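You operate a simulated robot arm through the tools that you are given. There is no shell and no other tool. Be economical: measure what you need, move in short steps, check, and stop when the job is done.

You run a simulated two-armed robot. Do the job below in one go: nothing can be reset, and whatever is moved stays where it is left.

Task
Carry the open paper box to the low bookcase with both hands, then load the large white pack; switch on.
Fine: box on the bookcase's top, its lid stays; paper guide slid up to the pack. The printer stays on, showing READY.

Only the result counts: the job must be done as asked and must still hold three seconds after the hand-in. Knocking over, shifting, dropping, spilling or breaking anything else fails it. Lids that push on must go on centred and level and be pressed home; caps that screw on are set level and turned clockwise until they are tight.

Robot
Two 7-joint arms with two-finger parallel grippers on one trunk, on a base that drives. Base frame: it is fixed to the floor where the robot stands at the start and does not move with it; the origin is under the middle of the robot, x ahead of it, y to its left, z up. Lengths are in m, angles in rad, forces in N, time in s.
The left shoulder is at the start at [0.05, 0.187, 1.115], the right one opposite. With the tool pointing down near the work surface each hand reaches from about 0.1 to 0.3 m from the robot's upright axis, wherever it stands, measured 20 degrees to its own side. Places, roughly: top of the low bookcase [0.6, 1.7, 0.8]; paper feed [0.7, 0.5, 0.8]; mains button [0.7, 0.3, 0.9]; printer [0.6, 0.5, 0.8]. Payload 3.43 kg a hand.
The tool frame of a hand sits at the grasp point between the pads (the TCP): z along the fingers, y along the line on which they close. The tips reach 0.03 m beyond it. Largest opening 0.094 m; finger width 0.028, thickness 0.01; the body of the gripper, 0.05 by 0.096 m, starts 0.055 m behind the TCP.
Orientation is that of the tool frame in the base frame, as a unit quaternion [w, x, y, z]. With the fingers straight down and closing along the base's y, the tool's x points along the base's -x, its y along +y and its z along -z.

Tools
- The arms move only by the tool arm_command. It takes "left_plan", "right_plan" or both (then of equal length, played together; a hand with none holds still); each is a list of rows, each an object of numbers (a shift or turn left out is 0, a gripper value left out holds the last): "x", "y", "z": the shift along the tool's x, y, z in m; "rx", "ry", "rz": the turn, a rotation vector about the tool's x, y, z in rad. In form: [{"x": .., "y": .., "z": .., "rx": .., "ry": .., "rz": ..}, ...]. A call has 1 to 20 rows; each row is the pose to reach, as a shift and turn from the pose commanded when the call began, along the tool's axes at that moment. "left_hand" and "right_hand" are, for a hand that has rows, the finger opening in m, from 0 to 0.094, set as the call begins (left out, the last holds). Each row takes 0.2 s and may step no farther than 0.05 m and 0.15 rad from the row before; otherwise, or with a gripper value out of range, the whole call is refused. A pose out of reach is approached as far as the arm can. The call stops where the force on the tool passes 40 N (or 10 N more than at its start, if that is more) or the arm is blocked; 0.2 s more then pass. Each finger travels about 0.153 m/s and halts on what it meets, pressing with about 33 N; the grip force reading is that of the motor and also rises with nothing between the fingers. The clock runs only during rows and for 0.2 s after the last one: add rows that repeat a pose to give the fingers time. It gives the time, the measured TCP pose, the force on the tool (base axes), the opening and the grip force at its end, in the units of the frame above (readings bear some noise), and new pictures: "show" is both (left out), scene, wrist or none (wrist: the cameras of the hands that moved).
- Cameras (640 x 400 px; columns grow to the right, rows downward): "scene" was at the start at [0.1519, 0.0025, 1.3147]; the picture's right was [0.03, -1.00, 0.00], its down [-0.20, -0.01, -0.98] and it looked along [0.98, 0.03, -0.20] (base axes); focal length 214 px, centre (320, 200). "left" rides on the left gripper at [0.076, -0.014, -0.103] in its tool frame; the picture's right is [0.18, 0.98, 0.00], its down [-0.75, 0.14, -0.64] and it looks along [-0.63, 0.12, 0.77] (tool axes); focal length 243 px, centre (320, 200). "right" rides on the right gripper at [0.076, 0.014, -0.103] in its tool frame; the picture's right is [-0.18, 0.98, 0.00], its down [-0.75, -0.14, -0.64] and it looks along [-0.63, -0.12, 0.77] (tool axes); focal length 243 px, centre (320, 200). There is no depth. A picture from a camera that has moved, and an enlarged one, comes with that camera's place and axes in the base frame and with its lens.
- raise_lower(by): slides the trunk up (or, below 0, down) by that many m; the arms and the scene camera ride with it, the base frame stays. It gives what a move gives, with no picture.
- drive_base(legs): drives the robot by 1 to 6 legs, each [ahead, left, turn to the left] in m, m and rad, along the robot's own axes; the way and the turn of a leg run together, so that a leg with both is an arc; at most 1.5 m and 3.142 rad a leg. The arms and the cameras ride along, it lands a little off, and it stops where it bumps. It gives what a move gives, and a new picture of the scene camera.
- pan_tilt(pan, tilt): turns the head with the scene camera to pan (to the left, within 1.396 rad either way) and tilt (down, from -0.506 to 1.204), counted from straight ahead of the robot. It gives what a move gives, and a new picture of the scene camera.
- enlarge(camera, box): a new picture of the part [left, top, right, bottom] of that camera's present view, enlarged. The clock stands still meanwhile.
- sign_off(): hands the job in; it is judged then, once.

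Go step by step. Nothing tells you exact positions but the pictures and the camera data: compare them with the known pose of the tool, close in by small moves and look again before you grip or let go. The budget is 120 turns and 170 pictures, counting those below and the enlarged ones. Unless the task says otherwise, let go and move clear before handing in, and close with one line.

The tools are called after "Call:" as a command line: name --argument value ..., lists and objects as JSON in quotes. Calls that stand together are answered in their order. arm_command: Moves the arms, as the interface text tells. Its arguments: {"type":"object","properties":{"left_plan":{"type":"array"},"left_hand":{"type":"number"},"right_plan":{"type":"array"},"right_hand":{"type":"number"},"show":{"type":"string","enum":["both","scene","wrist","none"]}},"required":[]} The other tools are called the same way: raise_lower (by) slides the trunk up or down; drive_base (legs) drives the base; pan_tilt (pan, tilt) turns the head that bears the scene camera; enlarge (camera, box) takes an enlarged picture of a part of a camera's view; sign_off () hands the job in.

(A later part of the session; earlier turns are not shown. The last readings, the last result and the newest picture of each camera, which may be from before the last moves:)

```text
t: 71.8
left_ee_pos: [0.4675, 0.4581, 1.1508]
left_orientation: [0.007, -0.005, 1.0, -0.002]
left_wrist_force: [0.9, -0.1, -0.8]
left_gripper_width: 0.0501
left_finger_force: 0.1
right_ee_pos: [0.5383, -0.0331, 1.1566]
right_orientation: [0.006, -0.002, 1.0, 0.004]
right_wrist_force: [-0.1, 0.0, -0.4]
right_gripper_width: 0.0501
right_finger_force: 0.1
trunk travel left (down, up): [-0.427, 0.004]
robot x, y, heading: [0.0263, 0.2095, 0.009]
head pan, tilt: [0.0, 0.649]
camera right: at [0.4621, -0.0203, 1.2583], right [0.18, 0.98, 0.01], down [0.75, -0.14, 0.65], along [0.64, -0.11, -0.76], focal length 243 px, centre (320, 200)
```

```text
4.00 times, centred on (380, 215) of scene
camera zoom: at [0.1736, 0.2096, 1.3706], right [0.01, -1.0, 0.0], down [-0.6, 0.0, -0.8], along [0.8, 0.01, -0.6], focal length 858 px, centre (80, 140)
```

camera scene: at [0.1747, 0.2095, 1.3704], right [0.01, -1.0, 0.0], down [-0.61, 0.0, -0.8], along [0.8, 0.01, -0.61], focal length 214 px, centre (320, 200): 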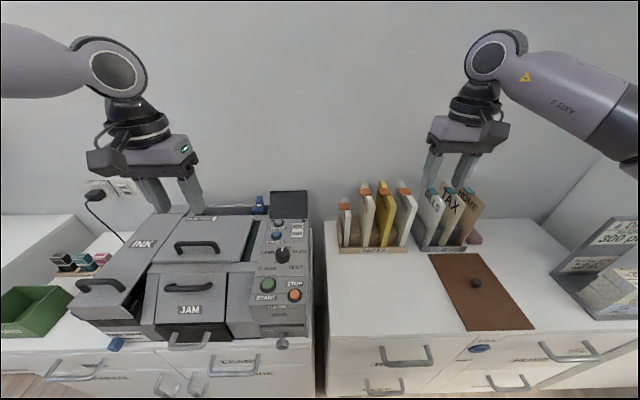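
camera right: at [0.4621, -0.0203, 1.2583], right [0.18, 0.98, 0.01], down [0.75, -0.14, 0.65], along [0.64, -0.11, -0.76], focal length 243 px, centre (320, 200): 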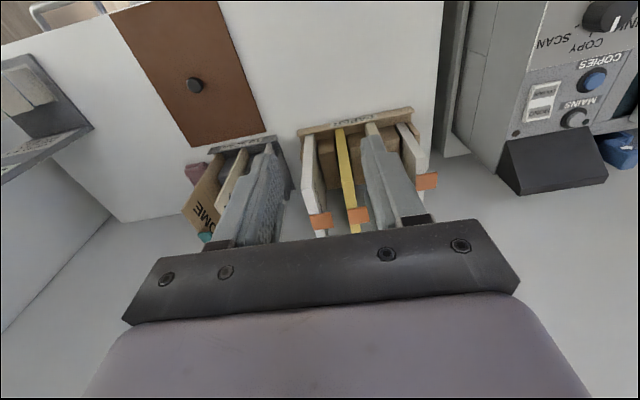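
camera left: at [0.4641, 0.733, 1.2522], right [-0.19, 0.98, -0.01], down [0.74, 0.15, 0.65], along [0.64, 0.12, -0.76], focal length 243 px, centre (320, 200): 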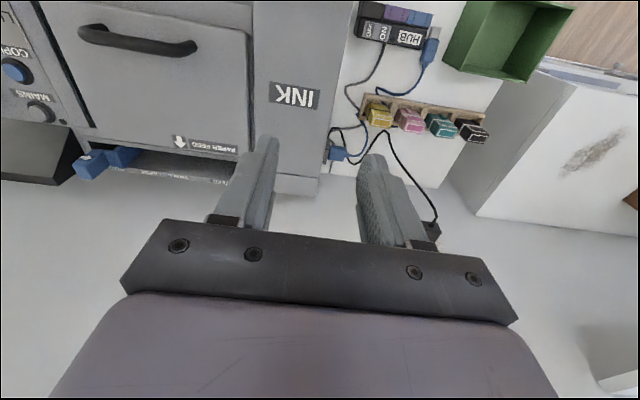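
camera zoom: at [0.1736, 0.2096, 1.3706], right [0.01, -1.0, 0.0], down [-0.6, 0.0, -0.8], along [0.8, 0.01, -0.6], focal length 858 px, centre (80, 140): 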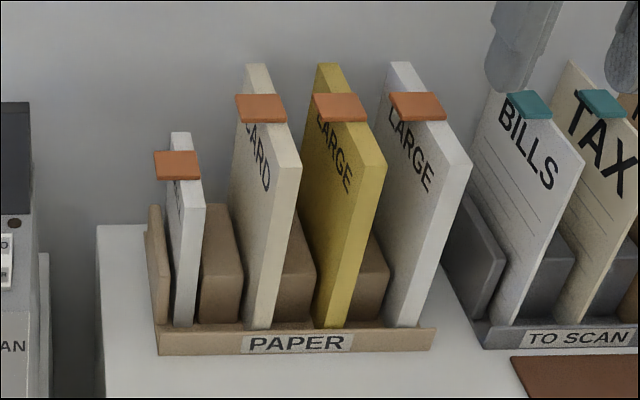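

The white LARGE pack stands at x 0.71–0.865, y −0.094 to −0.070, top z ≈ 0.937. I pitch the right hand forward 45° and bring it to a pre-grasp point in front of and above it.

Call:
arm_command --right_plan '[{"x": -0.01, "ry": -0.13}, {"x": -0.02, "ry": -0.26}, {"x": -0.03, "ry": -0.39}, {"x": -0.04, "ry": -0.52}, {"x": -0.05, "ry": -0.65}, {"x": -0.06, "ry": -0.785}, {"x": -0.07, "y": -0.025, "z": 0.03, "ry": -0.785}, {"x": -0.08, "y": -0.049, "z": 0.07, "ry": -0.785}, {"x": -0.09, "y": -0.049, "z": 0.11, "ry": -0.785}, {"x": -0.11, "y": -0.049, "z": 0.15, "ry": -0.785}, {"x": -0.12, "y": -0.049, "z": 0.19, "ry": -0.785}, {"x": -0.12, "y": -0.049, "z": 0.19, "ry": -0.785}]'

```text
t: 74.4
left_ee_pos: [0.4671, 0.4576, 1.1507]
left_orientation: [0.008, -0.006, 1.0, -0.002]
left_wrist_force: [-0.8, -0.1, -0.6]
left_gripper_width: 0.0501
left_finger_force: 0.0
right_ee_pos: [0.6617, -0.0814, 0.9673]
right_orientation: [0.388, -0.001, 0.921, 0.004]
right_wrist_force: [0.1, -0.2, -0.1]
right_gripper_width: 0.0501
right_finger_force: 0.2
trunk travel left (down, up): [-0.427, 0.004]
robot x, y, heading: [0.0267, 0.2094, 0.008]
head pan, tilt: [0.0, 0.649]
camera scene: at [0.1732, 0.2097, 1.3706], right [0.01, -1.0, 0.0], down [-0.6, 0.0, -0.8], along [0.8, 0.01, -0.6], focal length 214 px, centre (320, 200)
camera right: at [0.5364, -0.0675, 0.9844], right [0.12, 0.98, 0.14], down [0.07, -0.15, 0.99], along [0.99, -0.11, -0.08], focal length 243 px, centre (320, 200)
```

scene: 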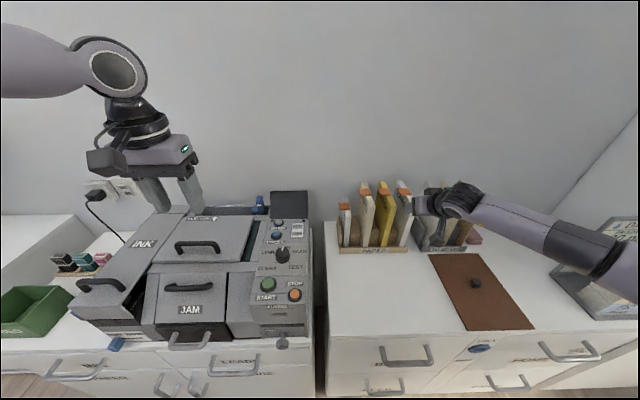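
right: 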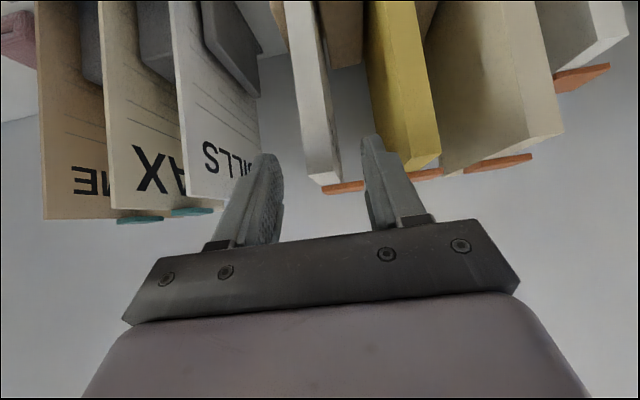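

The pack is centred between the fingers (y ≈ −0.0825) and the neighbours are clear. I advance along the finger direction to the grasp point.

Call:
arm_command --right_plan '[{"x": -0.0277}, {"x": -0.0277, "z": 0.03}, {"x": -0.0277, "z": 0.06}, {"x": -0.0277, "z": 0.09}, {"x": -0.0277, "z": 0.117}, {"x": -0.0277, "z": 0.117}]'

```text
t: 75.6
left_ee_pos: [0.4655, 0.4573, 1.1505]
left_orientation: [0.007, -0.005, 1.0, -0.001]
left_wrist_force: [0.6, -0.3, 0.2]
left_gripper_width: 0.0501
left_finger_force: 0.1
right_ee_pos: [0.7673, -0.0755, 0.9299]
right_orientation: [0.404, -0.001, 0.915, 0.01]
right_wrist_force: [-6.0, 2.0, 19.8]
right_gripper_width: 0.0499
right_finger_force: 0.1
trunk travel left (down, up): [-0.427, 0.004]
robot x, y, heading: [0.0303, 0.2101, -0.001]
head pan, tilt: [0.0, 0.649]
stopped in row 6 (right hand): the force on the tool passed its limit (the readings are from after the stop); the commanded pose is now the measured one
camera scene: at [0.1717, 0.2101, 1.371], right [0.01, -1.0, 0.0], down [-0.6, 0.0, -0.8], along [0.8, 0.0, -0.6], focal length 214 px, centre (320, 200)
camera right: at [0.6406, -0.0633, 0.942], right [0.11, 0.98, 0.15], down [0.04, -0.16, 0.99], along [0.99, -0.11, -0.05], focal length 243 px, centre (320, 200)
```

scene: 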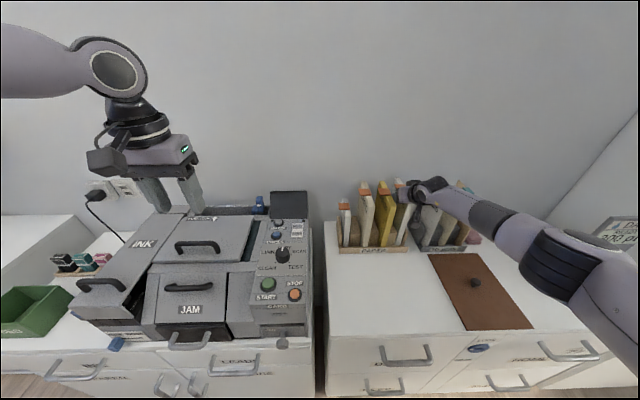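
right: 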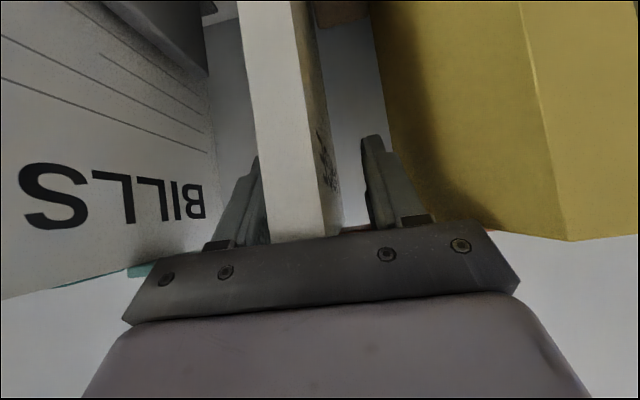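

The gripper's palm touched the pack's front top corner, so this is full depth. I back off 1.2 cm, recentre, and close.

Call:
arm_command --right_plan '[{"y": -0.005, "z": -0.012}, {"y": -0.006, "z": -0.012, "ry": 0.02}, {"y": -0.006, "z": -0.012, "ry": 0.02}]' --show "wrist"

```text
t: 76.4
left_ee_pos: [0.4674, 0.4569, 1.1505]
left_orientation: [0.007, -0.005, 1.0, -0.001]
left_wrist_force: [0.4, 0.1, 0.9]
left_gripper_width: 0.0502
left_finger_force: 0.0
right_ee_pos: [0.7564, -0.084, 0.9306]
right_orientation: [0.389, -0.002, 0.921, 0.009]
right_wrist_force: [-0.7, 0.5, 0.2]
right_gripper_width: 0.0499
right_finger_force: 0.0
trunk travel left (down, up): [-0.427, 0.004]
robot x, y, heading: [0.0251, 0.2106, 0.002]
head pan, tilt: [0.0, 0.649]
camera right: at [0.6306, -0.0711, 0.9467], right [0.12, 0.98, 0.14], down [0.07, -0.15, 0.99], along [0.99, -0.11, -0.08], focal length 243 px, centre (320, 200)
```

right: 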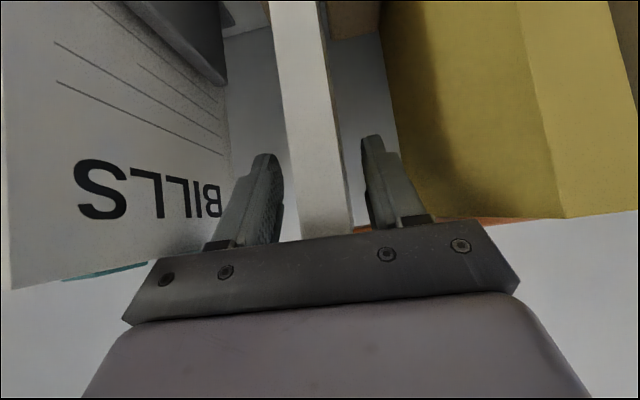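

The pack is well centred. I close the right hand and lift slightly to test the grip.

Call:
arm_command --right_plan '[{"z": 0}, {"z": 0}, {"z": 0}, {"z": 0}]' --right_hand 0 --show "wrist"

Call:
arm_command --right_plan '[{"x": -0.014, "z": -0.014}, {"x": -0.021, "z": -0.021}, {"x": -0.021, "z": -0.021}]'

```text
t: 77.4
left_ee_pos: [0.4666, 0.457, 1.1514]
left_orientation: [0.007, -0.005, 1.0, -0.002]
left_wrist_force: [-0.5, -0.1, 0.4]
left_gripper_width: 0.0502
left_finger_force: 0.1
right_ee_pos: [0.7561, -0.0826, 0.9302]
right_orientation: [0.39, -0.002, 0.921, 0.008]
right_wrist_force: [-2.4, 0.7, -0.4]
right_gripper_width: 0.0222
right_finger_force: 33.1
trunk travel left (down, up): [-0.427, 0.004]
robot x, y, heading: [0.0235, 0.2038, 0.004]
head pan, tilt: [0.0, 0.649]
camera right: at [0.6307, -0.0706, 0.9469], right [0.12, 0.98, 0.15], down [0.07, -0.15, 0.99], along [0.99, -0.11, -0.08], focal length 243 px, centre (320, 200)
```

right: 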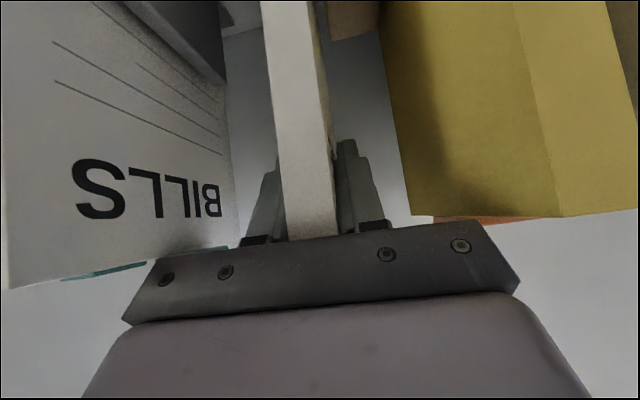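

```text
t: 78.2
left_ee_pos: [0.4672, 0.4572, 1.1508]
left_orientation: [0.007, -0.005, 1.0, -0.002]
left_wrist_force: [-0.2, 0.4, 0.2]
left_gripper_width: 0.0501
left_finger_force: 0.1
right_ee_pos: [0.7565, -0.084, 0.9608]
right_orientation: [0.389, -0.001, 0.921, 0.008]
right_wrist_force: [0.3, -0.5, -3.2]
right_gripper_width: 0.0222
right_finger_force: 32.8
trunk travel left (down, up): [-0.427, 0.004]
robot x, y, heading: [0.029, 0.2069, 0.004]
head pan, tilt: [0.0, 0.649]
camera scene: at [0.1736, 0.2095, 1.3706], right [0.01, -1.0, 0.0], down [-0.6, 0.0, -0.8], along [0.8, 0.0, -0.6], focal length 214 px, centre (320, 200)
camera right: at [0.6305, -0.0717, 0.9767], right [0.12, 0.98, 0.14], down [0.07, -0.15, 0.99], along [0.99, -0.11, -0.08], focal length 243 px, centre (320, 200)
```

scene: 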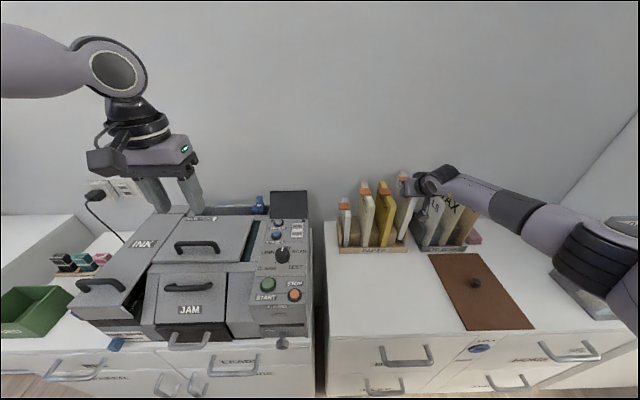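
right: 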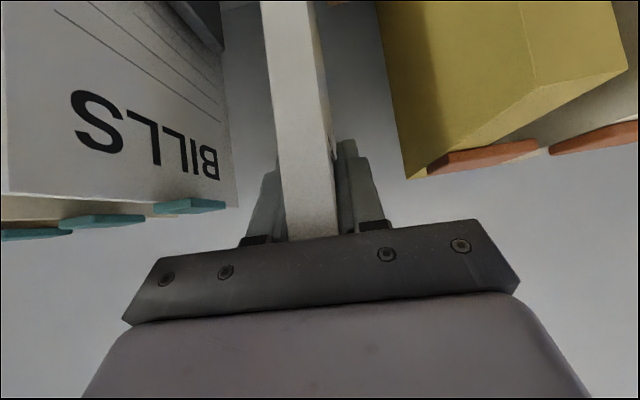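

The pack rises cleanly (about 3 N). I lift another 0.12 m and then back the base away.

Call:
arm_command --right_plan '[{"x": -0.0215, "z": -0.021}, {"x": -0.043, "z": -0.042}, {"x": -0.0645, "z": -0.063}, {"x": -0.086, "z": -0.084}, {"x": -0.086, "z": -0.084}]'

```text
t: 79.4
left_ee_pos: [0.4663, 0.4567, 1.1505]
left_orientation: [0.006, -0.005, 1.0, -0.002]
left_wrist_force: [-0.7, -0.5, -0.3]
left_gripper_width: 0.0501
left_finger_force: 0.1
right_ee_pos: [0.7567, -0.0865, 1.0804]
right_orientation: [0.389, -0.001, 0.921, 0.007]
right_wrist_force: [-0.4, -0.5, -3.0]
right_gripper_width: 0.0222
right_finger_force: 33.3
trunk travel left (down, up): [-0.427, 0.004]
robot x, y, heading: [0.0257, 0.2077, 0.008]
head pan, tilt: [0.0, 0.649]
camera scene: at [0.1737, 0.2093, 1.3705], right [0.01, -1.0, 0.0], down [-0.6, 0.0, -0.8], along [0.8, 0.0, -0.6], focal length 214 px, centre (320, 200)
camera right: at [0.6305, -0.0738, 1.0971], right [0.12, 0.98, 0.14], down [0.07, -0.15, 0.99], along [0.99, -0.11, -0.08], focal length 243 px, centre (320, 200)
```

scene: 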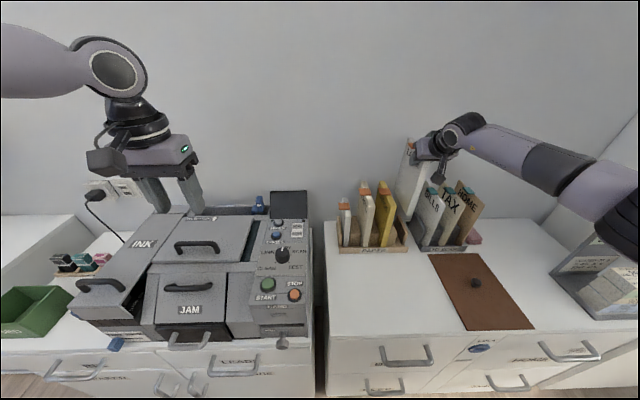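
right: 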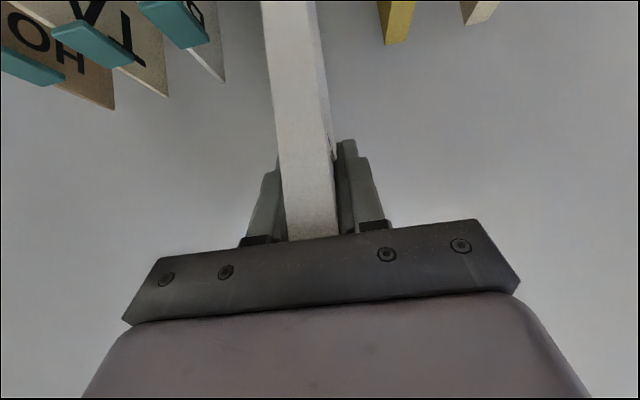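

The pack is clear of the rack. I back off, then fold the right arm out to the robot's right side, because I will turn left 90° so that the pack faces the slot properly.

Call:
drive_base --legs '[[-0.5, 0, 0]]'

Call:
arm_command --right_plan '[{"x": 0.0265, "y": -0.026, "z": -0.0272}, {"x": 0.053, "y": -0.052, "z": -0.0544}, {"x": 0.08, "y": -0.078, "z": -0.0816}, {"x": 0.106, "y": -0.104, "z": -0.109}, {"x": 0.133, "y": -0.13, "z": -0.136}, {"x": 0.159, "y": -0.156, "z": -0.163}, {"x": 0.186, "y": -0.182, "z": -0.19}, {"x": 0.2125, "y": -0.208, "z": -0.2176}, {"x": 0.239, "y": -0.234, "z": -0.245}, {"x": 0.2656, "y": -0.26, "z": -0.272}, {"x": 0.2656, "y": -0.26, "z": -0.272}]' --show "scene"

```text
t: 82.4
left_ee_pos: [-0.0349, 0.4529, 1.1504]
left_orientation: [0.006, -0.002, 1.0, -0.001]
left_wrist_force: [-0.2, 0.1, 0.1]
left_gripper_width: 0.0502
left_finger_force: 0.0
right_ee_pos: [0.252, -0.0915, 1.0808]
right_orientation: [0.389, 0.002, 0.921, 0.007]
right_wrist_force: [0.1, -0.5, -2.2]
right_gripper_width: 0.0219
right_finger_force: 32.1
trunk travel left (down, up): [-0.427, 0.004]
robot x, y, heading: [-0.4763, 0.2046, -0.002]
head pan, tilt: [0.0, 0.649]
camera scene: at [-0.3301, 0.2071, 1.3706], right [0.0, -1.0, 0.0], down [-0.6, 0.0, -0.8], along [0.8, 0.0, -0.6], focal length 214 px, centre (320, 200)
```

scene: 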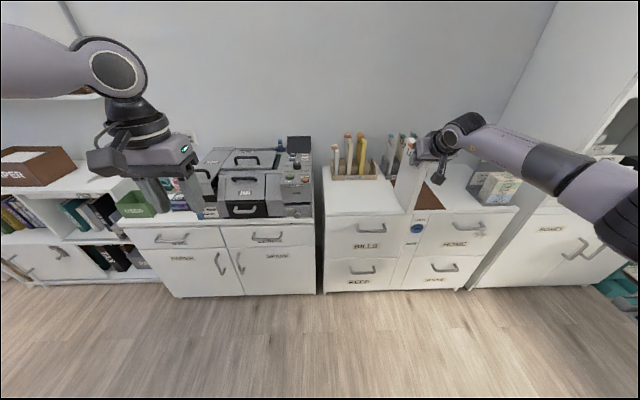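

```text
t: 84.8
left_ee_pos: [-0.0351, 0.4525, 1.1501]
left_orientation: [0.006, -0.003, 1.0, 0.0]
left_wrist_force: [-0.7, -0.1, -0.5]
left_gripper_width: 0.0499
left_finger_force: 0.1
right_ee_pos: [-0.0914, -0.3231, 1.0778]
right_orientation: [0.389, 0.002, 0.921, 0.005]
right_wrist_force: [0.1, -0.8, -2.9]
right_gripper_width: 0.0219
right_finger_force: 33.5
right hand out of reach, approached as far as the arm can: row 10, 11
trunk travel left (down, up): [-0.427, 0.004]
robot x, y, heading: [-0.4768, 0.2047, 0.002]
head pan, tilt: [0.0, 0.649]
camera scene: at [-0.33, 0.2065, 1.3706], right [0.0, -1.0, 0.0], down [-0.6, 0.0, -0.8], along [0.8, 0.0, -0.6], focal length 214 px, centre (320, 200)
```

scene: 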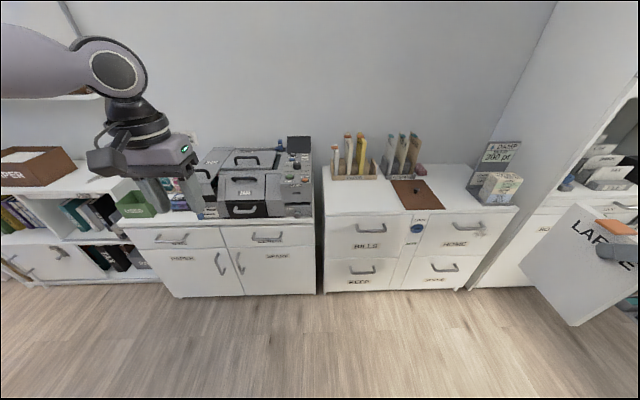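

The hand is now at (0.385, −0.53) relative to the robot. I test how far out sideways it can go, keeping its orientation.

Call:
arm_command --right_plan '[{"y": -0.04}, {"y": -0.08}, {"y": -0.12}, {"y": -0.16}, {"y": -0.19}, {"y": -0.19}]' --show "none"

```text
t: 86.2
left_ee_pos: [-0.0341, 0.4531, 1.1494]
left_orientation: [0.006, -0.003, 1.0, -0.002]
left_wrist_force: [-0.3, 0.0, 0.2]
left_gripper_width: 0.0499
left_finger_force: 0.1
right_ee_pos: [-0.0829, -0.3257, 1.071]
right_orientation: [0.388, 0.002, 0.921, 0.005]
right_wrist_force: [0.2, -0.1, -2.3]
right_gripper_width: 0.0222
right_finger_force: 33.5
right hand out of reach, approached as far as the arm can: row 1, 2, 3, 4, 5, 6
trunk travel left (down, up): [-0.427, 0.004]
robot x, y, heading: [-0.4799, 0.2063, 0.004]
head pan, tilt: [0.0, 0.649]
```

The right wrist is at a joint stop in that direction, so I'll instead turn the hand clockwise (fingers toward the robot's right). I test this in free space.

Call:
arm_command --right_plan '[{"y": 0.02, "rx": 0.1021, "rz": 0.0998}, {"y": 0.04, "rx": 0.2042, "rz": 0.1996}, {"y": 0.06, "rx": 0.3063, "rz": 0.2994}, {"y": 0.08, "rx": 0.4084, "rz": 0.3992}, {"y": 0.1, "rx": 0.5105, "rz": 0.499}, {"y": 0.12, "rx": 0.6126, "rz": 0.5988}, {"y": 0.14, "rx": 0.7147, "rz": 0.6986}, {"y": 0.16, "rx": 0.8168, "rz": 0.7984}, {"y": 0.18, "rx": 0.9189, "rz": 0.8982}, {"y": 0.2, "rx": 1.021, "rz": 0.998}, {"y": 0.22, "rx": 1.123, "rz": 1.098}, {"y": 0.22, "rx": 1.123, "rz": 1.098}]'

```text
t: 88.8
left_ee_pos: [-0.0345, 0.4525, 1.1496]
left_orientation: [0.006, -0.002, 1.0, -0.001]
left_wrist_force: [0.3, -0.1, 0.1]
left_gripper_width: 0.0497
left_finger_force: 0.0
right_ee_pos: [-0.0838, -0.1053, 1.0756]
right_orientation: [0.272, 0.653, 0.653, -0.269]
right_wrist_force: [0.5, -0.7, -3.6]
right_gripper_width: 0.022
right_finger_force: 33.0
trunk travel left (down, up): [-0.427, 0.004]
robot x, y, heading: [-0.4764, 0.206, -0.002]
head pan, tilt: [0.0, 0.649]
camera scene: at [-0.3299, 0.2066, 1.3706], right [0.0, -1.0, 0.0], down [-0.6, 0.0, -0.8], along [0.8, 0.0, -0.6], focal length 214 px, centre (320, 200)
camera right: at [-0.0682, 0.0207, 1.0936], right [0.98, -0.13, 0.13], down [-0.14, -0.08, 0.99], along [-0.12, -0.99, -0.1], focal length 243 px, centre (320, 200)
```

scene: 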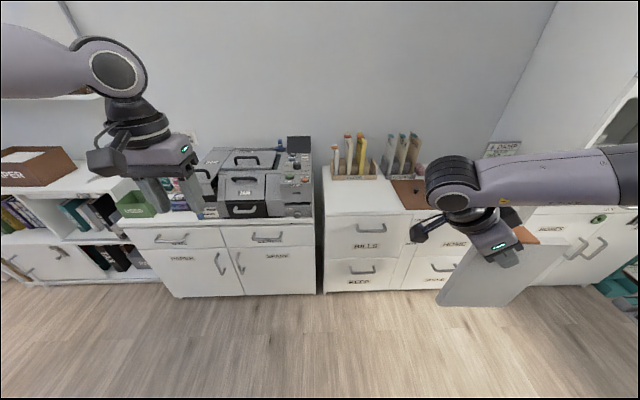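
right: 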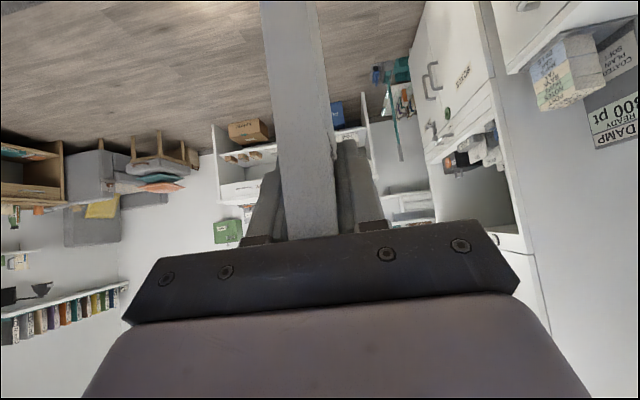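

The hand turned a full 90°: it now closes along x, which suits the slot. I test the forward reach in this pose.

Call:
arm_command --right_plan '[{"y": 0.05}, {"y": 0.1}, {"y": 0.15}, {"y": 0.2}, {"y": 0.25}, {"y": 0.3}, {"y": 0.3}]' --show "none"

```text
t: 90.4
left_ee_pos: [-0.0346, 0.4551, 1.1496]
left_orientation: [0.006, -0.003, 1.0, -0.002]
left_wrist_force: [-0.5, -0.3, 0.0]
left_gripper_width: 0.0499
left_finger_force: 0.1
right_ee_pos: [0.1588, -0.1058, 1.0741]
right_orientation: [0.272, 0.652, 0.655, -0.269]
right_wrist_force: [0.4, -0.1, -1.6]
right_gripper_width: 0.0222
right_finger_force: 32.7
right hand out of reach, approached as far as the arm can: row 5, 6, 7
trunk travel left (down, up): [-0.427, 0.004]
robot x, y, heading: [-0.4759, 0.2078, 0.001]
head pan, tilt: [0.0, 0.649]
```

Forward reach is 0.635 m from the robot's axis; turning the robot about 28° left brings the right shoulder nearer to the printer. I turn and then yaw the hand back so that the pack stays parallel to the slot.

Call:
drive_base --legs '[[0, 0, 0.49], [0.27, 0.51, 0]]'

Call:
arm_command --right_plan '[{"y": -0.02, "rx": 0.085, "rz": 0.083}, {"y": -0.04, "rx": 0.17, "rz": 0.166}, {"y": -0.06, "rx": 0.255, "rz": 0.249}, {"y": -0.08, "rx": 0.34, "rz": 0.333}, {"y": -0.08, "rx": 0.34, "rz": 0.333}]'

```text
t: 95.0
left_ee_pos: [-0.2028, 1.2023, 1.1501]
left_orientation: [0.006, -0.246, 0.969, 0.0]
left_wrist_force: [0.0, 0.2, 0.1]
left_gripper_width: 0.0499
left_finger_force: 0.0
right_ee_pos: [0.2334, 0.8012, 1.0745]
right_orientation: [0.329, 0.474, 0.793, -0.195]
right_wrist_force: [-0.4, 0.9, -3.0]
right_gripper_width: 0.0221
right_finger_force: 33.0
trunk travel left (down, up): [-0.427, 0.004]
robot x, y, heading: [-0.4741, 0.7775, 0.498]
head pan, tilt: [0.0, 0.649]
camera scene: at [-0.3464, 0.8469, 1.3705], right [0.47, -0.88, 0.0], down [-0.53, -0.29, -0.8], along [0.7, 0.38, -0.6], focal length 214 px, centre (320, 200)
```

scene: 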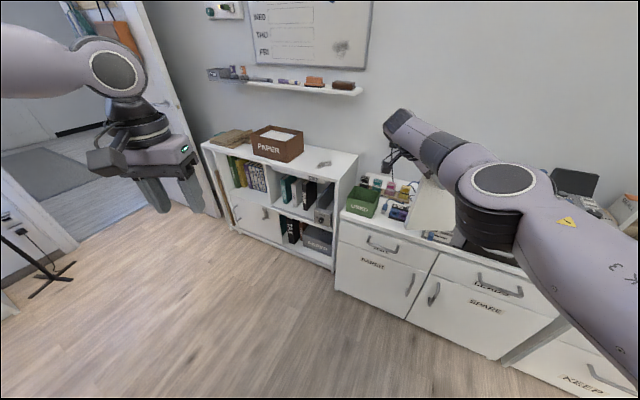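

```text
t: 96.2
left_ee_pos: [-0.2034, 1.2036, 1.1502]
left_orientation: [0.007, -0.246, 0.969, -0.001]
left_wrist_force: [0.4, 0.4, -0.1]
left_gripper_width: 0.0501
left_finger_force: 0.0
right_ee_pos: [0.177, 0.7732, 1.0729]
right_orientation: [0.271, 0.647, 0.66, -0.269]
right_wrist_force: [0.6, -0.5, -2.3]
right_gripper_width: 0.0219
right_finger_force: 33.1
right hand out of reach, approached as far as the arm can: row 1, 2, 3, 4, 5
trunk travel left (down, up): [-0.427, 0.004]
robot x, y, heading: [-0.4741, 0.777, 0.493]
head pan, tilt: [0.0, 0.649]
camera scene: at [-0.3465, 0.8466, 1.3706], right [0.47, -0.88, 0.0], down [-0.53, -0.29, -0.8], along [0.7, 0.38, -0.6], focal length 214 px, centre (320, 200)
camera right: at [0.1896, 0.899, 1.0922], right [0.99, -0.11, 0.13], down [-0.14, -0.08, 0.99], along [-0.1, -0.99, -0.1], focal length 243 px, centre (320, 200)
```

scene: 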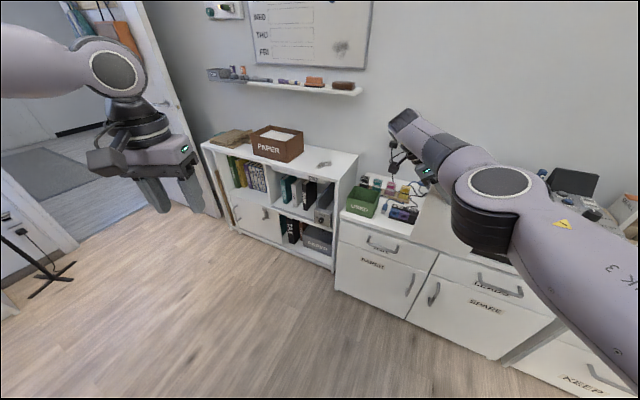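
right: 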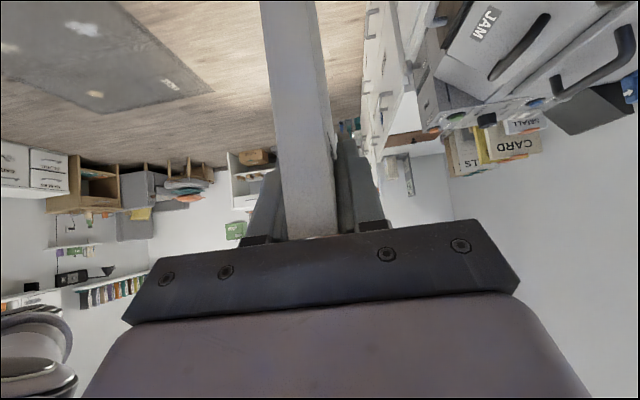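

The orientation is right and I'm at the reach circle. I swing the hand in front of the right shoulder and raise the pack so that it clears the printer's handles.

Call:
arm_command --right_plan '[{"x": -0.0305, "z": 0.019}, {"x": -0.061, "z": 0.038}, {"x": -0.0915, "z": 0.057}, {"x": -0.122, "z": 0.0765}, {"x": -0.1525, "z": 0.0956}, {"x": -0.183, "z": 0.115}, {"x": -0.2135, "z": 0.134}, {"x": -0.244, "z": 0.153}, {"x": -0.244, "y": 0.03, "z": 0.153}, {"x": -0.244, "y": 0.05, "z": 0.153, "rx": 0.012, "rz": 0.012}]' --show "none"

Call:
drive_base --legs '[[0.043, 0.08, 0]]'

```text
t: 98.4
left_ee_pos: [-0.2029, 1.2026, 1.1506]
left_orientation: [0.006, -0.246, 0.969, 0.001]
left_wrist_force: [0.0, -0.4, 0.2]
left_gripper_width: 0.0504
left_finger_force: 0.1
right_ee_pos: [0.2679, 0.4955, 1.1437]
right_orientation: [0.269, 0.652, 0.655, -0.27]
right_wrist_force: [0.3, -0.2, -2.2]
right_gripper_width: 0.0224
right_finger_force: 32.6
right hand out of reach, approached as far as the arm can: row 1, 2, 3, 4, 5, 6, 7, 8, 9, 10
trunk travel left (down, up): [-0.427, 0.004]
robot x, y, heading: [-0.4766, 0.7757, 0.495]
head pan, tilt: [0.0, 0.649]
```

```text
t: 99.5
left_ee_pos: [-0.2022, 1.2922, 1.1509]
left_orientation: [0.006, -0.245, 0.969, 0.0]
left_wrist_force: [0.2, 0.5, -0.3]
left_gripper_width: 0.0499
left_finger_force: 0.1
right_ee_pos: [0.2689, 0.585, 1.1429]
right_orientation: [0.27, 0.652, 0.655, -0.271]
right_wrist_force: [-0.3, -0.2, -3.7]
right_gripper_width: 0.0222
right_finger_force: 32.9
trunk travel left (down, up): [-0.427, 0.004]
robot x, y, heading: [-0.4763, 0.8674, 0.487]
head pan, tilt: [0.0, 0.649]
camera scene: at [-0.3462, 0.9362, 1.3705], right [0.47, -0.88, 0.0], down [-0.53, -0.29, -0.8], along [0.7, 0.38, -0.61], focal length 214 px, centre (320, 200)
```

scene: 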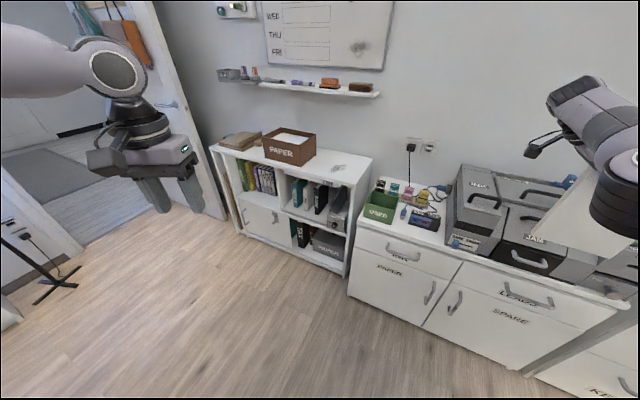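

The pack is aligned at y 0.585 and I can reach 0.745 m ahead of the axis. I raise it slightly more and drive forward most of the way.

Call:
arm_command --right_plan '[{"x": -0.011, "z": -0.0105}, {"x": -0.0215, "z": -0.021}, {"x": -0.0215, "z": -0.021}]' --show "none"

Call:
drive_base --legs '[[0.336, -0.178, 0]]'

Call:
pan_tilt --pan -0.9 --tilt 0.6

Call:
arm_command --right_plan '[{"z": 0}]' --show "wrist"

```text
t: 100.3
left_ee_pos: [-0.2012, 1.2916, 1.151]
left_orientation: [0.007, -0.245, 0.969, 0.0]
left_wrist_force: [0.4, 0.0, 0.4]
left_gripper_width: 0.0497
left_finger_force: 0.0
right_ee_pos: [0.2658, 0.5836, 1.1733]
right_orientation: [0.27, 0.652, 0.655, -0.271]
right_wrist_force: [-0.2, 1.0, -2.5]
right_gripper_width: 0.022
right_finger_force: 32.8
trunk travel left (down, up): [-0.427, 0.004]
robot x, y, heading: [-0.4735, 0.8694, 0.492]
head pan, tilt: [0.0, 0.649]
```

```text
t: 102.7
left_ee_pos: [0.1715, 1.2976, 1.1508]
left_orientation: [0.006, -0.25, 0.968, 0.001]
left_wrist_force: [0.7, -0.8, 0.6]
left_gripper_width: 0.0503
left_finger_force: 0.1
right_ee_pos: [0.6432, 0.5934, 1.1725]
right_orientation: [0.27, 0.65, 0.658, -0.269]
right_wrist_force: [-0.4, 0.4, -2.6]
right_gripper_width: 0.0222
right_finger_force: 32.8
trunk travel left (down, up): [-0.427, 0.004]
robot x, y, heading: [-0.0989, 0.8721, 0.499]
head pan, tilt: [0.0, 0.649]
camera scene: at [0.03, 0.94, 1.3705], right [0.48, -0.88, 0.0], down [-0.53, -0.29, -0.8], along [0.7, 0.38, -0.61], focal length 214 px, centre (320, 200)
```

scene: 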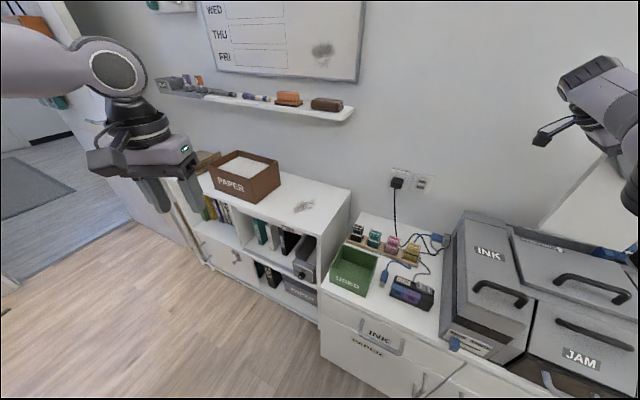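

```text
t: 103.9
left_ee_pos: [0.1705, 1.2979, 1.1512]
left_orientation: [0.006, -0.249, 0.968, 0.0]
left_wrist_force: [0.0, -0.1, -0.3]
left_gripper_width: 0.0501
left_finger_force: 0.0
right_ee_pos: [0.644, 0.5927, 1.1722]
right_orientation: [0.269, 0.651, 0.657, -0.269]
right_wrist_force: [0.2, -0.3, -2.6]
right_gripper_width: 0.022
right_finger_force: 33.1
trunk travel left (down, up): [-0.427, 0.004]
robot x, y, heading: [-0.0993, 0.8711, 0.501]
head pan, tilt: [-0.901, 0.6]
camera scene: at [0.0348, 0.864, 1.3748], right [-0.39, -0.92, 0.0], down [-0.52, 0.22, -0.82], along [0.76, -0.32, -0.57], focal length 214 px, centre (320, 200)
```

scene: 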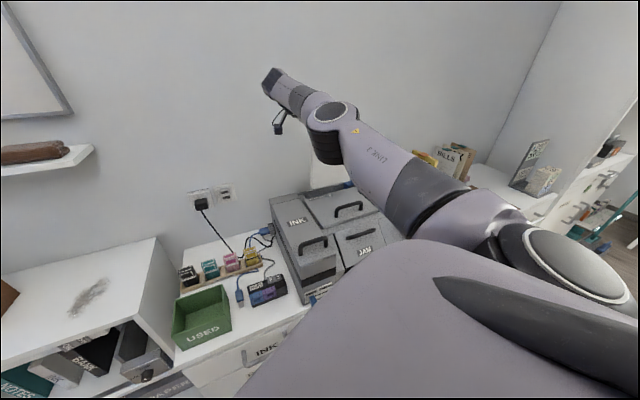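

```text
t: 104.3
left_ee_pos: [0.1697, 1.2969, 1.1507]
left_orientation: [0.006, -0.25, 0.968, 0.001]
left_wrist_force: [0.9, 0.3, -0.9]
left_gripper_width: 0.0504
left_finger_force: 0.0
right_ee_pos: [0.6451, 0.5918, 1.1731]
right_orientation: [0.269, 0.65, 0.658, -0.269]
right_wrist_force: [-0.1, 0.6, -2.0]
right_gripper_width: 0.0221
right_finger_force: 33.2
trunk travel left (down, up): [-0.427, 0.004]
robot x, y, heading: [-0.1007, 0.8698, 0.501]
head pan, tilt: [-0.901, 0.6]
camera right: at [0.6575, 0.7186, 1.1907], right [0.98, -0.12, 0.13], down [-0.14, -0.08, 0.99], along [-0.11, -0.99, -0.1], focal length 243 px, centre (320, 200)
```

right: 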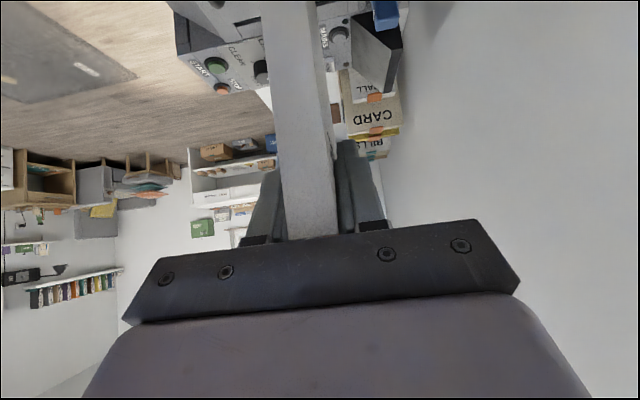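

The pack is aligned at y≈0.59; the guide sits at x≈0.738. I drive the last 9 cm so the pack is above the slot.

Call:
drive_base --legs '[[0.077, -0.05, -0.01]]'

Call:
arm_command --right_plan '[{"z": 0}]' --show "wrist"

Call:
enlarge --camera "scene" --box '[220, 130, 420, 270]'

```text
t: 105.4
left_ee_pos: [0.2659, 1.2881, 1.1503]
left_orientation: [0.006, -0.245, 0.97, 0.001]
left_wrist_force: [0.0, -0.3, -0.8]
left_gripper_width: 0.0502
left_finger_force: 0.0
right_ee_pos: [0.7332, 0.5799, 1.1724]
right_orientation: [0.269, 0.652, 0.655, -0.27]
right_wrist_force: [-0.6, -0.6, -2.7]
right_gripper_width: 0.022
right_finger_force: 32.6
trunk travel left (down, up): [-0.427, 0.004]
robot x, y, heading: [-0.007, 0.8622, 0.491]
head pan, tilt: [-0.901, 0.6]
camera scene: at [0.1271, 0.8562, 1.3747], right [-0.4, -0.92, 0.0], down [-0.52, 0.22, -0.82], along [0.76, -0.33, -0.57], focal length 214 px, centre (320, 200)
```

scene: 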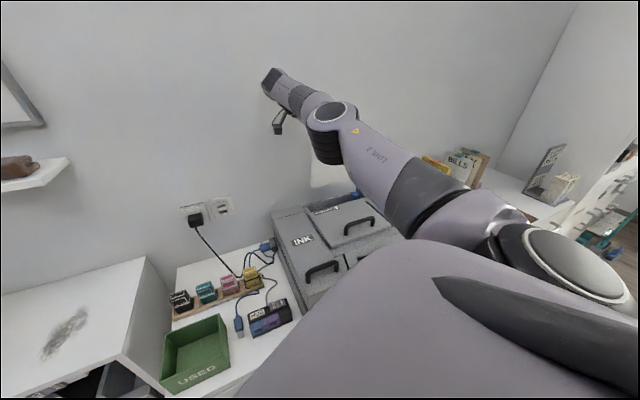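

```text
t: 105.8
left_ee_pos: [0.2653, 1.2891, 1.151]
left_orientation: [0.006, -0.245, 0.97, 0.0]
left_wrist_force: [0.4, -0.4, 0.4]
left_gripper_width: 0.05
left_finger_force: 0.0
right_ee_pos: [0.7325, 0.5799, 1.1726]
right_orientation: [0.269, 0.653, 0.655, -0.27]
right_wrist_force: [-0.4, 0.3, -4.0]
right_gripper_width: 0.022
right_finger_force: 33.3
trunk travel left (down, up): [-0.427, 0.004]
robot x, y, heading: [-0.0095, 0.8651, 0.496]
head pan, tilt: [-0.901, 0.6]
camera right: at [0.7477, 0.7054, 1.1904], right [0.98, -0.13, 0.13], down [-0.14, -0.08, 0.99], along [-0.12, -0.99, -0.1], focal length 243 px, centre (320, 200)
```

right: 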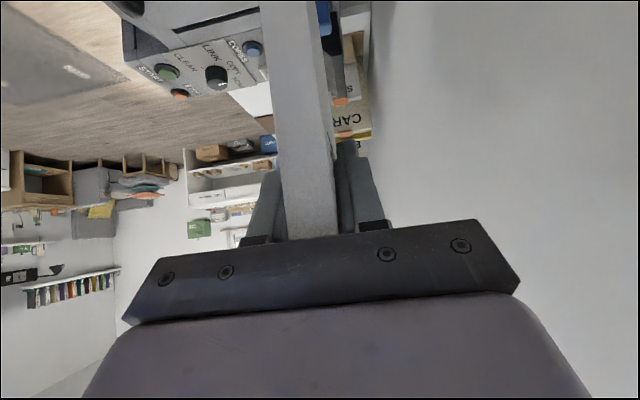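

```text
2.86 times, centred on (320, 200) of scene
camera zoom: at [0.1263, 0.8563, 1.3748], right [-0.4, -0.92, 0.0], down [-0.52, 0.22, -0.82], along [0.76, -0.33, -0.57], focal length 613 px, centre (320, 200)
```

zoom: 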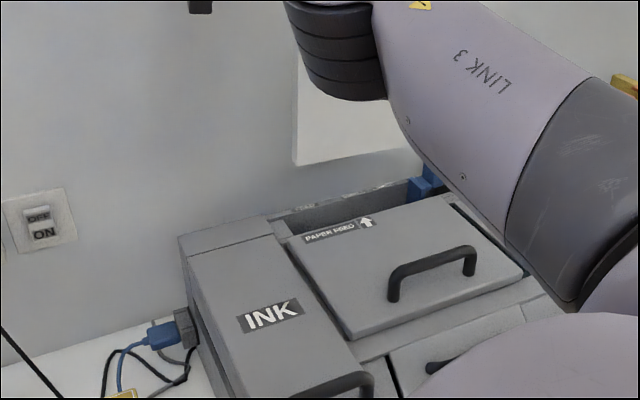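

This view shows the pack hovering over the slot. I enlarge more to compare the pack's corner with the slot edges.

Call:
enlarge --camera "scene" --box '[290, 160, 370, 220]'

```text
6.67 times, centred on (330, 190) of scene
camera zoom: at [0.1263, 0.8563, 1.3748], right [-0.4, -0.92, 0.0], down [-0.52, 0.22, -0.82], along [0.76, -0.33, -0.57], focal length 1430 px, centre (253, 267)
```

zoom: 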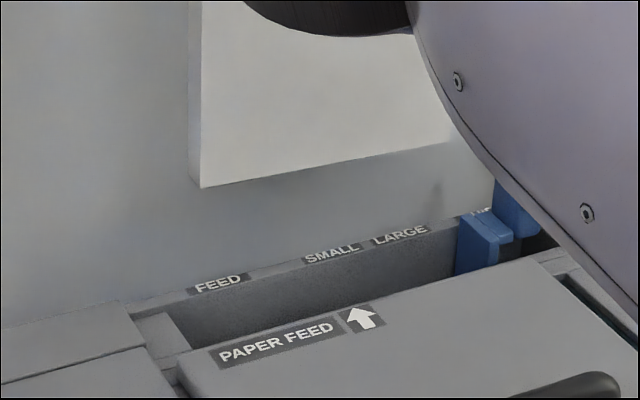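

The slot seems to be x 0.70–0.739 at z 0.90 with its left end at y 0.643. I lower the pack to about 1.5 cm above it, shifted 1 cm forward, then compare in the image.

Call:
arm_command --right_plan '[{"y": -0.005, "x": 0.0125, "z": 0.01225}, {"y": -0.01, "x": 0.025, "z": 0.0245}, {"y": -0.01, "x": 0.0375, "z": 0.0368}, {"y": -0.01, "x": 0.05, "z": 0.049}, {"y": -0.01, "x": 0.05, "z": 0.049}]' --show "none"

Call:
enlarge --camera "scene" --box '[290, 160, 370, 220]'

```text
t: 107.0
left_ee_pos: [0.2662, 1.2884, 1.1504]
left_orientation: [0.007, -0.245, 0.969, 0.0]
left_wrist_force: [-0.3, 0.0, -0.1]
left_gripper_width: 0.0502
left_finger_force: 0.1
right_ee_pos: [0.7221, 0.5806, 1.1032]
right_orientation: [0.269, 0.653, 0.655, -0.27]
right_wrist_force: [-0.5, 0.7, -1.4]
right_gripper_width: 0.0222
right_finger_force: 32.8
trunk travel left (down, up): [-0.427, 0.004]
robot x, y, heading: [-0.009, 0.8674, 0.493]
head pan, tilt: [-0.901, 0.6]
```

```text
6.67 times, centred on (330, 190) of scene
camera zoom: at [0.1261, 0.8562, 1.3749], right [-0.4, -0.92, 0.0], down [-0.52, 0.22, -0.82], along [0.76, -0.33, -0.57], focal length 1430 px, centre (253, 267)
```

zoom: 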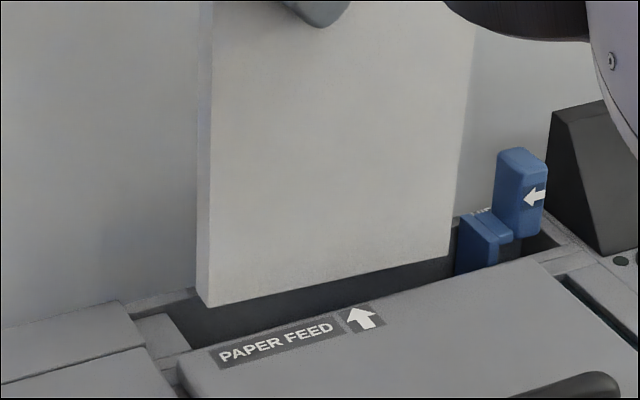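

The slot is yawed about 0.027 rad and the pack hangs tilted about 0.04 rad in the grip. I correct both, shift 1.4 cm toward the left stop, and check again.

Call:
arm_command --right_plan '[{"x": 0.005, "y": 0.001, "z": -0.005, "rx": -0.0097, "ry": -0.02, "rz": -0.0095}, {"x": 0.0098, "y": 0.002, "z": -0.01, "rx": -0.0193, "ry": -0.04, "rz": -0.0189}, {"x": 0.0098, "y": 0.002, "z": -0.01, "rx": -0.0193, "ry": -0.04, "rz": -0.0189}]' --show "none"

Call:
enlarge --camera "scene" --box '[290, 160, 370, 220]'

```text
t: 107.8
left_ee_pos: [0.2656, 1.2886, 1.1509]
left_orientation: [0.006, -0.245, 0.969, 0.0]
left_wrist_force: [0.6, -0.4, -0.3]
left_gripper_width: 0.0499
left_finger_force: 0.1
right_ee_pos: [0.7247, 0.5945, 1.1018]
right_orientation: [0.285, 0.639, 0.658, -0.28]
right_wrist_force: [-0.6, -0.3, -2.6]
right_gripper_width: 0.0221
right_finger_force: 33.1
trunk travel left (down, up): [-0.427, 0.004]
robot x, y, heading: [-0.0077, 0.8602, 0.494]
head pan, tilt: [-0.901, 0.6]
```

```text
6.67 times, centred on (330, 190) of scene
camera zoom: at [0.1262, 0.8561, 1.3748], right [-0.4, -0.92, 0.0], down [-0.52, 0.22, -0.82], along [0.76, -0.33, -0.57], focal length 1430 px, centre (253, 267)
```

zoom: 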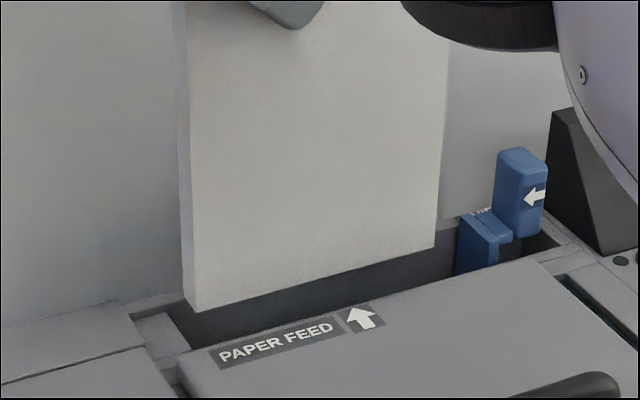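

The pack is now parallel to and inside the slot outline. I lower it 6 cm in guarded steps.

Call:
arm_command --right_plan '[{"x": 0.0088, "z": 0.0082}, {"x": 0.0176, "z": 0.0164}, {"x": 0.0264, "z": 0.0246}, {"x": 0.0352, "z": 0.0328}, {"x": 0.044, "z": 0.041}]' --show "none"

Call:
enlarge --camera "scene" --box '[290, 150, 370, 210]'

```text
t: 108.9
left_ee_pos: [0.2647, 1.2882, 1.152]
left_orientation: [0.007, -0.246, 0.969, 0.0]
left_wrist_force: [0.2, -0.3, -0.4]
left_gripper_width: 0.05
left_finger_force: 0.1
right_ee_pos: [0.7228, 0.594, 1.0628]
right_orientation: [0.29, 0.64, 0.655, -0.278]
right_wrist_force: [-4.3, 1.6, 16.3]
right_gripper_width: 0.0225
right_finger_force: 33.2
trunk travel left (down, up): [-0.427, 0.004]
robot x, y, heading: [-0.0087, 0.8642, 0.489]
head pan, tilt: [-0.901, 0.6]
stopped in row 5 (right hand): the force on the tool passed its limit (the readings are from after the stop); the commanded pose is now the measured one
```

```text
6.67 times, centred on (330, 180) of scene
camera zoom: at [0.1238, 0.8574, 1.375], right [-0.4, -0.92, 0.0], down [-0.52, 0.22, -0.83], along [0.76, -0.33, -0.56], focal length 1430 px, centre (253, 333)
```

zoom: 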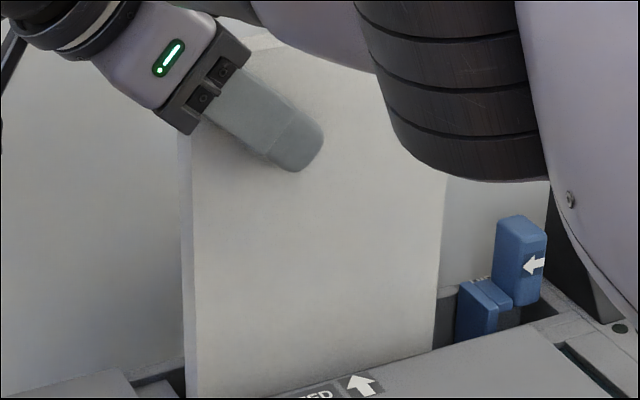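

Something stopped it after about 4 cm. I look at where the pack meets the slot.

Call:
enlarge --camera "scene" --box '[295, 180, 365, 225]'

Call:
arm_command --right_plan '[{"z": 0}]' --show "wrist"

```text
8.89 times, centred on (330, 202) of scene
camera zoom: at [0.1238, 0.8574, 1.375], right [-0.4, -0.92, 0.0], down [-0.52, 0.22, -0.83], along [0.76, -0.33, -0.56], focal length 1906 px, centre (231, 178)
```

zoom: 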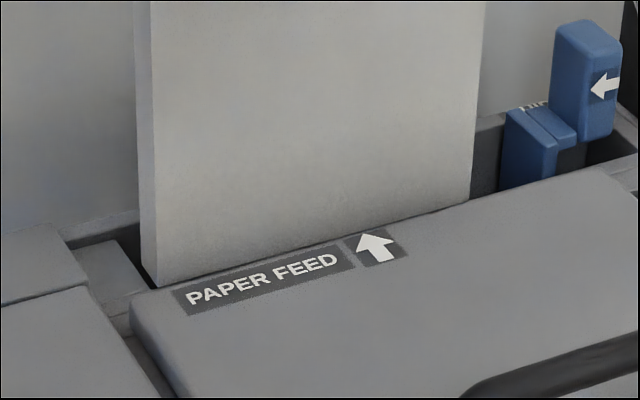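

```text
t: 109.3
left_ee_pos: [0.2641, 1.291, 1.1517]
left_orientation: [0.008, -0.245, 0.969, -0.001]
left_wrist_force: [0.3, 0.5, 0.3]
left_gripper_width: 0.0502
left_finger_force: 0.0
right_ee_pos: [0.7231, 0.5949, 1.0628]
right_orientation: [0.29, 0.641, 0.654, -0.278]
right_wrist_force: [-1.8, 3.0, 20.3]
right_gripper_width: 0.0222
right_finger_force: 33.0
trunk travel left (down, up): [-0.427, 0.004]
robot x, y, heading: [-0.0077, 0.8617, 0.497]
head pan, tilt: [-0.901, 0.6]
camera right: at [0.7348, 0.7215, 1.0751], right [0.98, -0.1, 0.14], down [-0.15, -0.04, 0.99], along [-0.09, -0.99, -0.06], focal length 243 px, centre (320, 200)
```

right: 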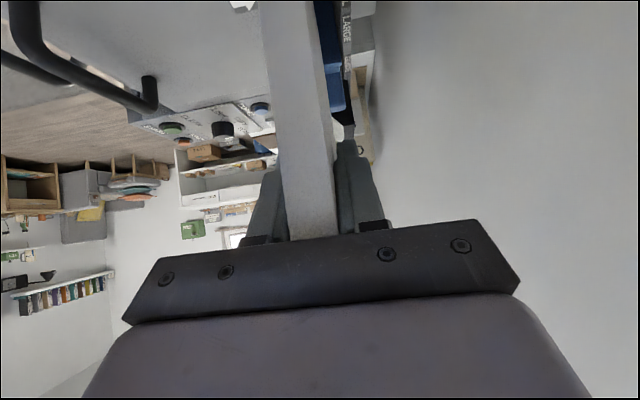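

The pack is in the slot but stopped at about z 0.877. I lift slightly, shift 6 mm rearward and try again to see whether this is the floor.

Call:
arm_command --right_plan '[{"x": -0.0088, "z": -0.0082}, {"x": -0.0088, "y": 0.006, "z": -0.0082}, {"x": 0.0, "y": 0.006, "z": 0.0}, {"x": 0.0073, "y": 0.006, "z": 0.0068}, {"x": 0.0147, "y": 0.006, "z": 0.0137}]' --show "none"

Call:
enlarge --camera "scene" --box '[295, 180, 365, 225]'

```text
t: 110.5
left_ee_pos: [0.2654, 1.2876, 1.1499]
left_orientation: [0.006, -0.246, 0.969, 0.001]
left_wrist_force: [-0.8, 0.6, 0.6]
left_gripper_width: 0.05
left_finger_force: 0.1
right_ee_pos: [0.7312, 0.5937, 1.0377]
right_orientation: [0.289, 0.64, 0.655, -0.28]
right_wrist_force: [-0.1, 0.3, -2.6]
right_gripper_width: 0.022
right_finger_force: 33.2
trunk travel left (down, up): [-0.427, 0.004]
robot x, y, heading: [-0.0073, 0.8602, 0.495]
head pan, tilt: [-0.901, 0.6]
```

```text
8.89 times, centred on (330, 202) of scene
camera zoom: at [0.1264, 0.8561, 1.3748], right [-0.4, -0.92, 0.0], down [-0.52, 0.22, -0.82], along [0.76, -0.33, -0.57], focal length 1906 px, centre (231, 178)
```

zoom: 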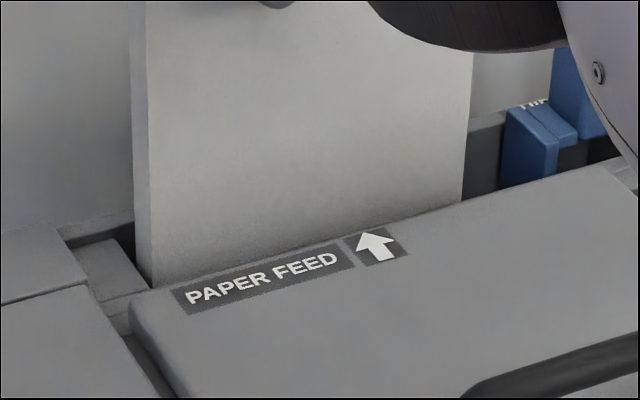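

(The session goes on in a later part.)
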